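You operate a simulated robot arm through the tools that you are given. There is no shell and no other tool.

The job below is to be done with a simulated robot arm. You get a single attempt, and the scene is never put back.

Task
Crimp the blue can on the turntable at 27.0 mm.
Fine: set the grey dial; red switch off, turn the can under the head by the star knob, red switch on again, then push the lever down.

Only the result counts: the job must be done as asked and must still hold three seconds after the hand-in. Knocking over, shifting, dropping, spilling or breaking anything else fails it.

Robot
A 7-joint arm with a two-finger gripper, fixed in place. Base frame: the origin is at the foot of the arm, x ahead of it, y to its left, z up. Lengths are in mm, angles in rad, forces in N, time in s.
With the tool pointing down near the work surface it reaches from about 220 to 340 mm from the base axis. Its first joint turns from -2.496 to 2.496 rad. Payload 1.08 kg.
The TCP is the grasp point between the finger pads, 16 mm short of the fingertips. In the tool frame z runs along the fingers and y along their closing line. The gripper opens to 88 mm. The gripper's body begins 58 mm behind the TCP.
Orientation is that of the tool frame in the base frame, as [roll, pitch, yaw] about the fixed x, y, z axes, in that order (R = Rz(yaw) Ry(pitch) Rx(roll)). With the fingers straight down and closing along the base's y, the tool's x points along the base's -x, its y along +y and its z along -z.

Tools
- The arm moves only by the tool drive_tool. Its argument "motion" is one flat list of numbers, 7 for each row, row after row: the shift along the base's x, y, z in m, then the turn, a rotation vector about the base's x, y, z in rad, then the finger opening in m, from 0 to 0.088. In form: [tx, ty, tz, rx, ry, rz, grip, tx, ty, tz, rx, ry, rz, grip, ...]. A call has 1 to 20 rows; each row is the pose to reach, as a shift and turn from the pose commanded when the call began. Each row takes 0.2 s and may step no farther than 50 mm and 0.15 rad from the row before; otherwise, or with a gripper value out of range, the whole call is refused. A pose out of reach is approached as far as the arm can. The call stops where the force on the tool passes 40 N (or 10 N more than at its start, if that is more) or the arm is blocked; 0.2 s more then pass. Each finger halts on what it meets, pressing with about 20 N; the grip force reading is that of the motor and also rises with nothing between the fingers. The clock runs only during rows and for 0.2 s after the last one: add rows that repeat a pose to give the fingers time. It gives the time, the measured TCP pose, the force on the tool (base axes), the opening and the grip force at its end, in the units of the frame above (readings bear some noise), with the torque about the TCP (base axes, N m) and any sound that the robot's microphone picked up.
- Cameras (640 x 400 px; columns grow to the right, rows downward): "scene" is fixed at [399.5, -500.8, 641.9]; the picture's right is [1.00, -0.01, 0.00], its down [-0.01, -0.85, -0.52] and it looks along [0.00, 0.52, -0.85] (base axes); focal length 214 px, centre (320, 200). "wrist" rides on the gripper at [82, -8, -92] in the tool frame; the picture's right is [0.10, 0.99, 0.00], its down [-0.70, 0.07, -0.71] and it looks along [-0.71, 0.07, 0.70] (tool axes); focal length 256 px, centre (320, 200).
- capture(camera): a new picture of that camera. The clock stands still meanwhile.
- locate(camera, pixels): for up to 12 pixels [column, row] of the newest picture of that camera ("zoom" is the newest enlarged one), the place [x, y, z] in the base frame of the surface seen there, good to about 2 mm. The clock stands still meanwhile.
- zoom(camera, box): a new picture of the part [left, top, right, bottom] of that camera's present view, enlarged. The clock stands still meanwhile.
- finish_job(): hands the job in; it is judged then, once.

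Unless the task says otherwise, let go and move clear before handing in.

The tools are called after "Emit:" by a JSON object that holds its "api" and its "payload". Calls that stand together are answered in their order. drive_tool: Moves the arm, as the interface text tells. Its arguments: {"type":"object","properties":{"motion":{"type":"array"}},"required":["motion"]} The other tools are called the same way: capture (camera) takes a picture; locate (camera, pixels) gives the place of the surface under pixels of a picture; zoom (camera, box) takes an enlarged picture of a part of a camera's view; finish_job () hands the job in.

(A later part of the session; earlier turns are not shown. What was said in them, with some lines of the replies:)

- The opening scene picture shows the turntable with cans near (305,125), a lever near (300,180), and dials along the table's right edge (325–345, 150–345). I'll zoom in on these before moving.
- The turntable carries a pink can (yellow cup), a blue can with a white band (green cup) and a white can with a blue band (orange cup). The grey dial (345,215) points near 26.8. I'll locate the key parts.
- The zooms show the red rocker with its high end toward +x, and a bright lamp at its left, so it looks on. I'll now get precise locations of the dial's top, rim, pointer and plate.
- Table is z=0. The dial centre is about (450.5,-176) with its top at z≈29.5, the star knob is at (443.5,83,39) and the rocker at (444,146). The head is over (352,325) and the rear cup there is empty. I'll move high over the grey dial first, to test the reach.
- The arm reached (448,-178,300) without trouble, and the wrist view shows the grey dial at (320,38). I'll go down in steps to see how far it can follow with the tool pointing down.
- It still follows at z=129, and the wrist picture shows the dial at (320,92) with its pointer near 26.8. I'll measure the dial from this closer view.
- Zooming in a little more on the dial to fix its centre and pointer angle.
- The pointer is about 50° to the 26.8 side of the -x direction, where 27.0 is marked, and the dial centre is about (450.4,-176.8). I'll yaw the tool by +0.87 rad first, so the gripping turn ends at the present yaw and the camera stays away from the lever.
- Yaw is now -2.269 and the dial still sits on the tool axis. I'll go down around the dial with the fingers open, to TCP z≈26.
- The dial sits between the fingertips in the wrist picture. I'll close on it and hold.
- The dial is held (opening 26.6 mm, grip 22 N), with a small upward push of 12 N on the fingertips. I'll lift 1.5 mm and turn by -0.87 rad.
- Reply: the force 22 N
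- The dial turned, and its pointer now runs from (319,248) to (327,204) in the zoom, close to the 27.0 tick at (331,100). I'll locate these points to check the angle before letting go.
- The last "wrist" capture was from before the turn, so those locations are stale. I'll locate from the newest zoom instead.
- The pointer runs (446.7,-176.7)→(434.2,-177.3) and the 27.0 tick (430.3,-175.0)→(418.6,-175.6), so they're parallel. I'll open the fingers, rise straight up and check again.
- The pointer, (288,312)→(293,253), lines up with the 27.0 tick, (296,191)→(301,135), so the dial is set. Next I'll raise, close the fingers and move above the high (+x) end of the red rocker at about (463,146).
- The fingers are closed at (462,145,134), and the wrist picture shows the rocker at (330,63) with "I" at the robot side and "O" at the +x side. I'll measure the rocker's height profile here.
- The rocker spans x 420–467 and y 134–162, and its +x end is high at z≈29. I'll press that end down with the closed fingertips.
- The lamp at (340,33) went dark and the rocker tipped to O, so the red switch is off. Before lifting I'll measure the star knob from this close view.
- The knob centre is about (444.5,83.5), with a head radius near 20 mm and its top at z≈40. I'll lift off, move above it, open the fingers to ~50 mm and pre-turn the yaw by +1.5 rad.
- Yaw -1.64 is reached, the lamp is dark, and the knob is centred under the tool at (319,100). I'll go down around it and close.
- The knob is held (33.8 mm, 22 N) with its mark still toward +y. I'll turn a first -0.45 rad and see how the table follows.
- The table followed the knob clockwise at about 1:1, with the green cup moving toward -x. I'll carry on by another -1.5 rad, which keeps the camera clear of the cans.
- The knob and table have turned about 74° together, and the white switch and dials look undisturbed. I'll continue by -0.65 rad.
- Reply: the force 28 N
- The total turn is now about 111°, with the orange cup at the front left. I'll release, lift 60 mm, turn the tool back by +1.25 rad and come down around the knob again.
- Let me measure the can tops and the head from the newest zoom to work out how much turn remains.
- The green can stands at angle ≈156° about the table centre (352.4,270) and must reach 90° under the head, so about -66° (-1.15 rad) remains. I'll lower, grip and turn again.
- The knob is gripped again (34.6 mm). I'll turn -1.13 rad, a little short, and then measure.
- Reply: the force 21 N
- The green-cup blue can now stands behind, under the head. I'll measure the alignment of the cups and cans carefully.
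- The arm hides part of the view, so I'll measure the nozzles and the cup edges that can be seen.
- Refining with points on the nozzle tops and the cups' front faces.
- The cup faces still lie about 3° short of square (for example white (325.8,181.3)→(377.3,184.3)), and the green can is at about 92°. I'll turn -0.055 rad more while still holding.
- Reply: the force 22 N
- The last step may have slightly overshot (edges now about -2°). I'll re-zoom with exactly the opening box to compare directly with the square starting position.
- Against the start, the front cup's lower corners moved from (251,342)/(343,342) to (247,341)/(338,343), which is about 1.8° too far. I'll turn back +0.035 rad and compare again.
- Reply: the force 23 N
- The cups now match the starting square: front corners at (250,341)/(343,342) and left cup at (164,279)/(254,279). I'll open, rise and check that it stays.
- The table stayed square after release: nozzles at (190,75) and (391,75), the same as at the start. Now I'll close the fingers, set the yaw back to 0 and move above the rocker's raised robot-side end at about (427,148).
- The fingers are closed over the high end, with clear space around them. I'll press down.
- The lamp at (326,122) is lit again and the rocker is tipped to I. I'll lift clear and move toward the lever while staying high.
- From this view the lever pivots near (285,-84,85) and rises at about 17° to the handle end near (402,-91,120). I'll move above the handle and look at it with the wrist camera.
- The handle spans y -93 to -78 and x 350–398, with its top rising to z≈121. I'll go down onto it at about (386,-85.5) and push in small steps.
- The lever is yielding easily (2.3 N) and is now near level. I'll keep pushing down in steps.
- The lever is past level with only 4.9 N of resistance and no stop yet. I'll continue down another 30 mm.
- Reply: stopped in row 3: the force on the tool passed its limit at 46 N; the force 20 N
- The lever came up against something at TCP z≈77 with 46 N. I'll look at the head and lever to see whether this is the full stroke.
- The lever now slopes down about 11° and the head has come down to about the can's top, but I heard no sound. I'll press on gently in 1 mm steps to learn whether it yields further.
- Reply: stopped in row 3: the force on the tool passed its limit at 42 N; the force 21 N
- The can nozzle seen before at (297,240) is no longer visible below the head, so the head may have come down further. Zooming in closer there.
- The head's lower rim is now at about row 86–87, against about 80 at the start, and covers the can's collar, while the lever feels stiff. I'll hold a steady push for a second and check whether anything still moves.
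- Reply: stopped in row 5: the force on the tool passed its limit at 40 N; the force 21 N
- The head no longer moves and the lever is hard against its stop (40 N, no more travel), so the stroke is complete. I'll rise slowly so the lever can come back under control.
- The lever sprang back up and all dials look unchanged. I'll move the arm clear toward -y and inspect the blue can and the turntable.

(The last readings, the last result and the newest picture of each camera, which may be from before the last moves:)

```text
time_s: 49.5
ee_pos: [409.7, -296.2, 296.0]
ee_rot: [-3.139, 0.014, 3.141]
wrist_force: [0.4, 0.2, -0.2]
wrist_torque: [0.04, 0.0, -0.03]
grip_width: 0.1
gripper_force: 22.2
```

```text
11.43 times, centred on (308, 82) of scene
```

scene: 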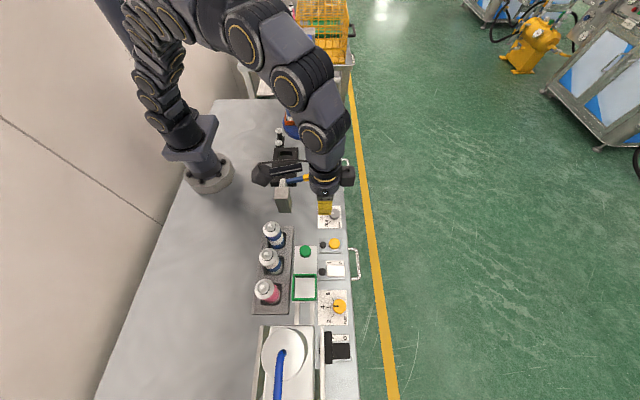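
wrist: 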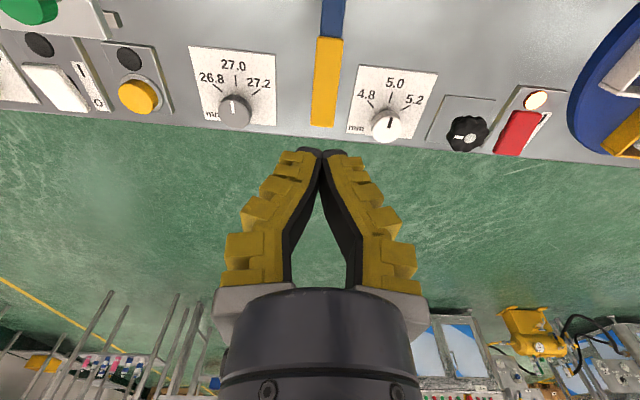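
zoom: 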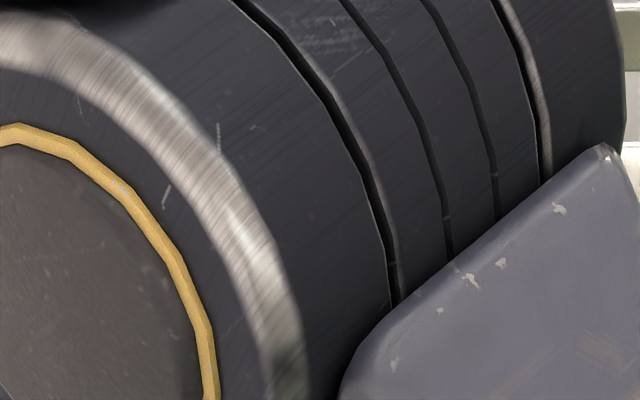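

The arm blocks the view from here. I'll return to the opening pose, which left the turntable clear.

Emit:
{"api": "drive_tool", "payload": {"motion": [0.0051, 0.0424, 0.0084, 0, 0, 0, 0, 0.0102, 0.0848, 0.0168, 0, 0, 0, 0, 0.0153, 0.1272, 0.0252, 0, 0, 0, 0, 0.0204, 0.1696, 0.0336, 0, 0, 0, 0, 0.0255, 0.212, 0.042, 0, 0, 0, 0, 0.0306, 0.2544, 0.0504, 0, 0, 0, 0, 0.0357, 0.2968, 0.0588, 0, 0, 0, 0, 0.0408, 0.3392, 0.0672, 0, 0, 0, 0, 0.0459, 0.3816, 0.0756, 0, 0, 0, 0, 0.051, 0.424, 0.084, 0, 0, 0, 0, 0.051, 0.424, 0.084, 0, 0, 0, 0]}}

Emit:
{"api": "capture", "payload": {"camera": "scene"}}

Emit:
{"api": "zoom", "payload": {"camera": "scene", "box": [260, 80, 360, 145]}}

Emit:
{"api": "zoom", "payload": {"camera": "scene", "box": [290, 65, 325, 100]}}

Emit:
{"api": "zoom", "payload": {"camera": "scene", "box": [260, 135, 360, 240]}}

```text
time_s: 51.9
ee_pos: [459.7, 129.5, 379.6]
ee_rot: [-3.138, 0.015, -3.139]
wrist_force: [-0.2, 0.0, 0.1]
wrist_torque: [0.0, 0.0, 0.01]
grip_width: 0.2
gripper_force: 21.8
```

```text
taken
```

scene: 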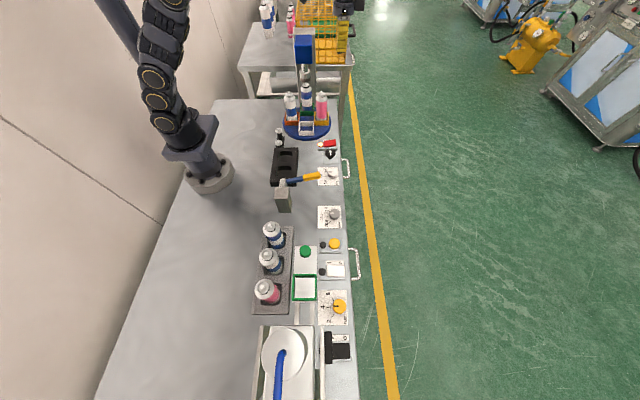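

```text
6.15 times, centred on (310, 112) of scene
```

zoom: 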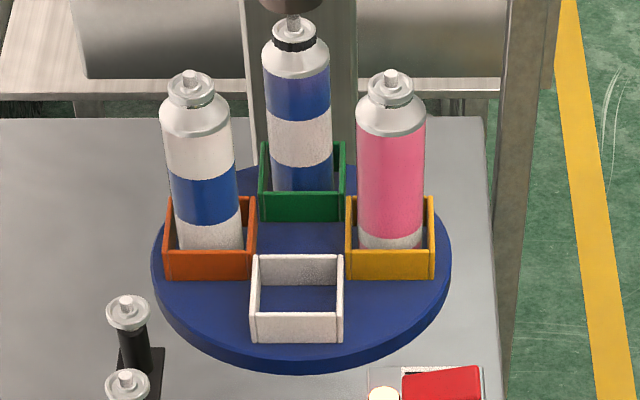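

```text
11.43 times, centred on (308, 82) of scene
```

zoom: 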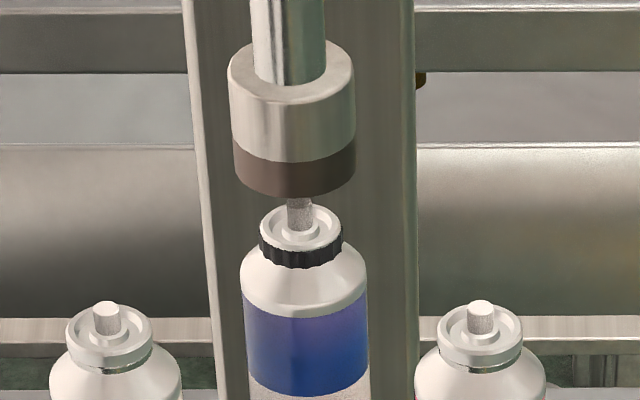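

```text
3.81 times, centred on (310, 188) of scene
```

zoom: 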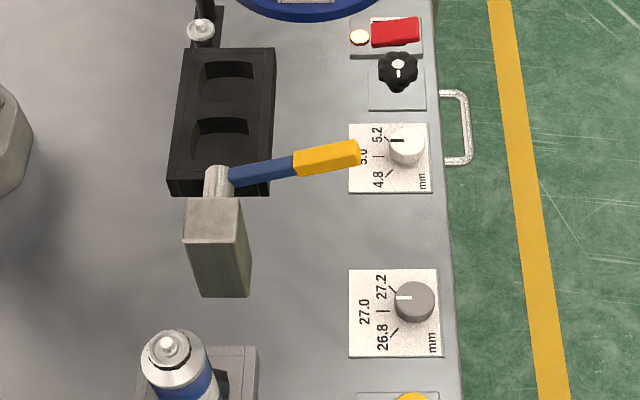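

The blue can under the head now has a dark crimped ring below its collar, seen at (300,250) in the zoom, and the other two cans don't. The red lamp is lit, the grey dial points at 27.0, the lever is back up and the arm is clear, so I'm handing in.

Emit:
{"api": "finish_job", "payload": {}}

```text
The job is handed in.
```

The blue can on the turntable is crimped with the grey dial set at 27.0 mm, and I've handed the job in. I don't have the judge's result.

- **Which can:** I took "the blue can" to be the blue one with a white band, in the green cup. The other candidate was white with a blue band, in the orange cup.
- **Dial:** I turned it from about 26.8, and the pointer lines up with the 27.0 mark.
- **Turntable:** With the red switch off, I turned the star knob half a turn to bring the can under the head. I lined the cups up with their starting position and they stayed there after I let go.
- **Crimp:** With the red switch back on (lamp lit), I pushed the lever down to its stop and let it spring back up. The can now shows a dark crimped ring below its collar, and the other two cans don't.

In the last pictures nothing else had been knocked over or shifted, and the arm is clear, back near its starting pose.
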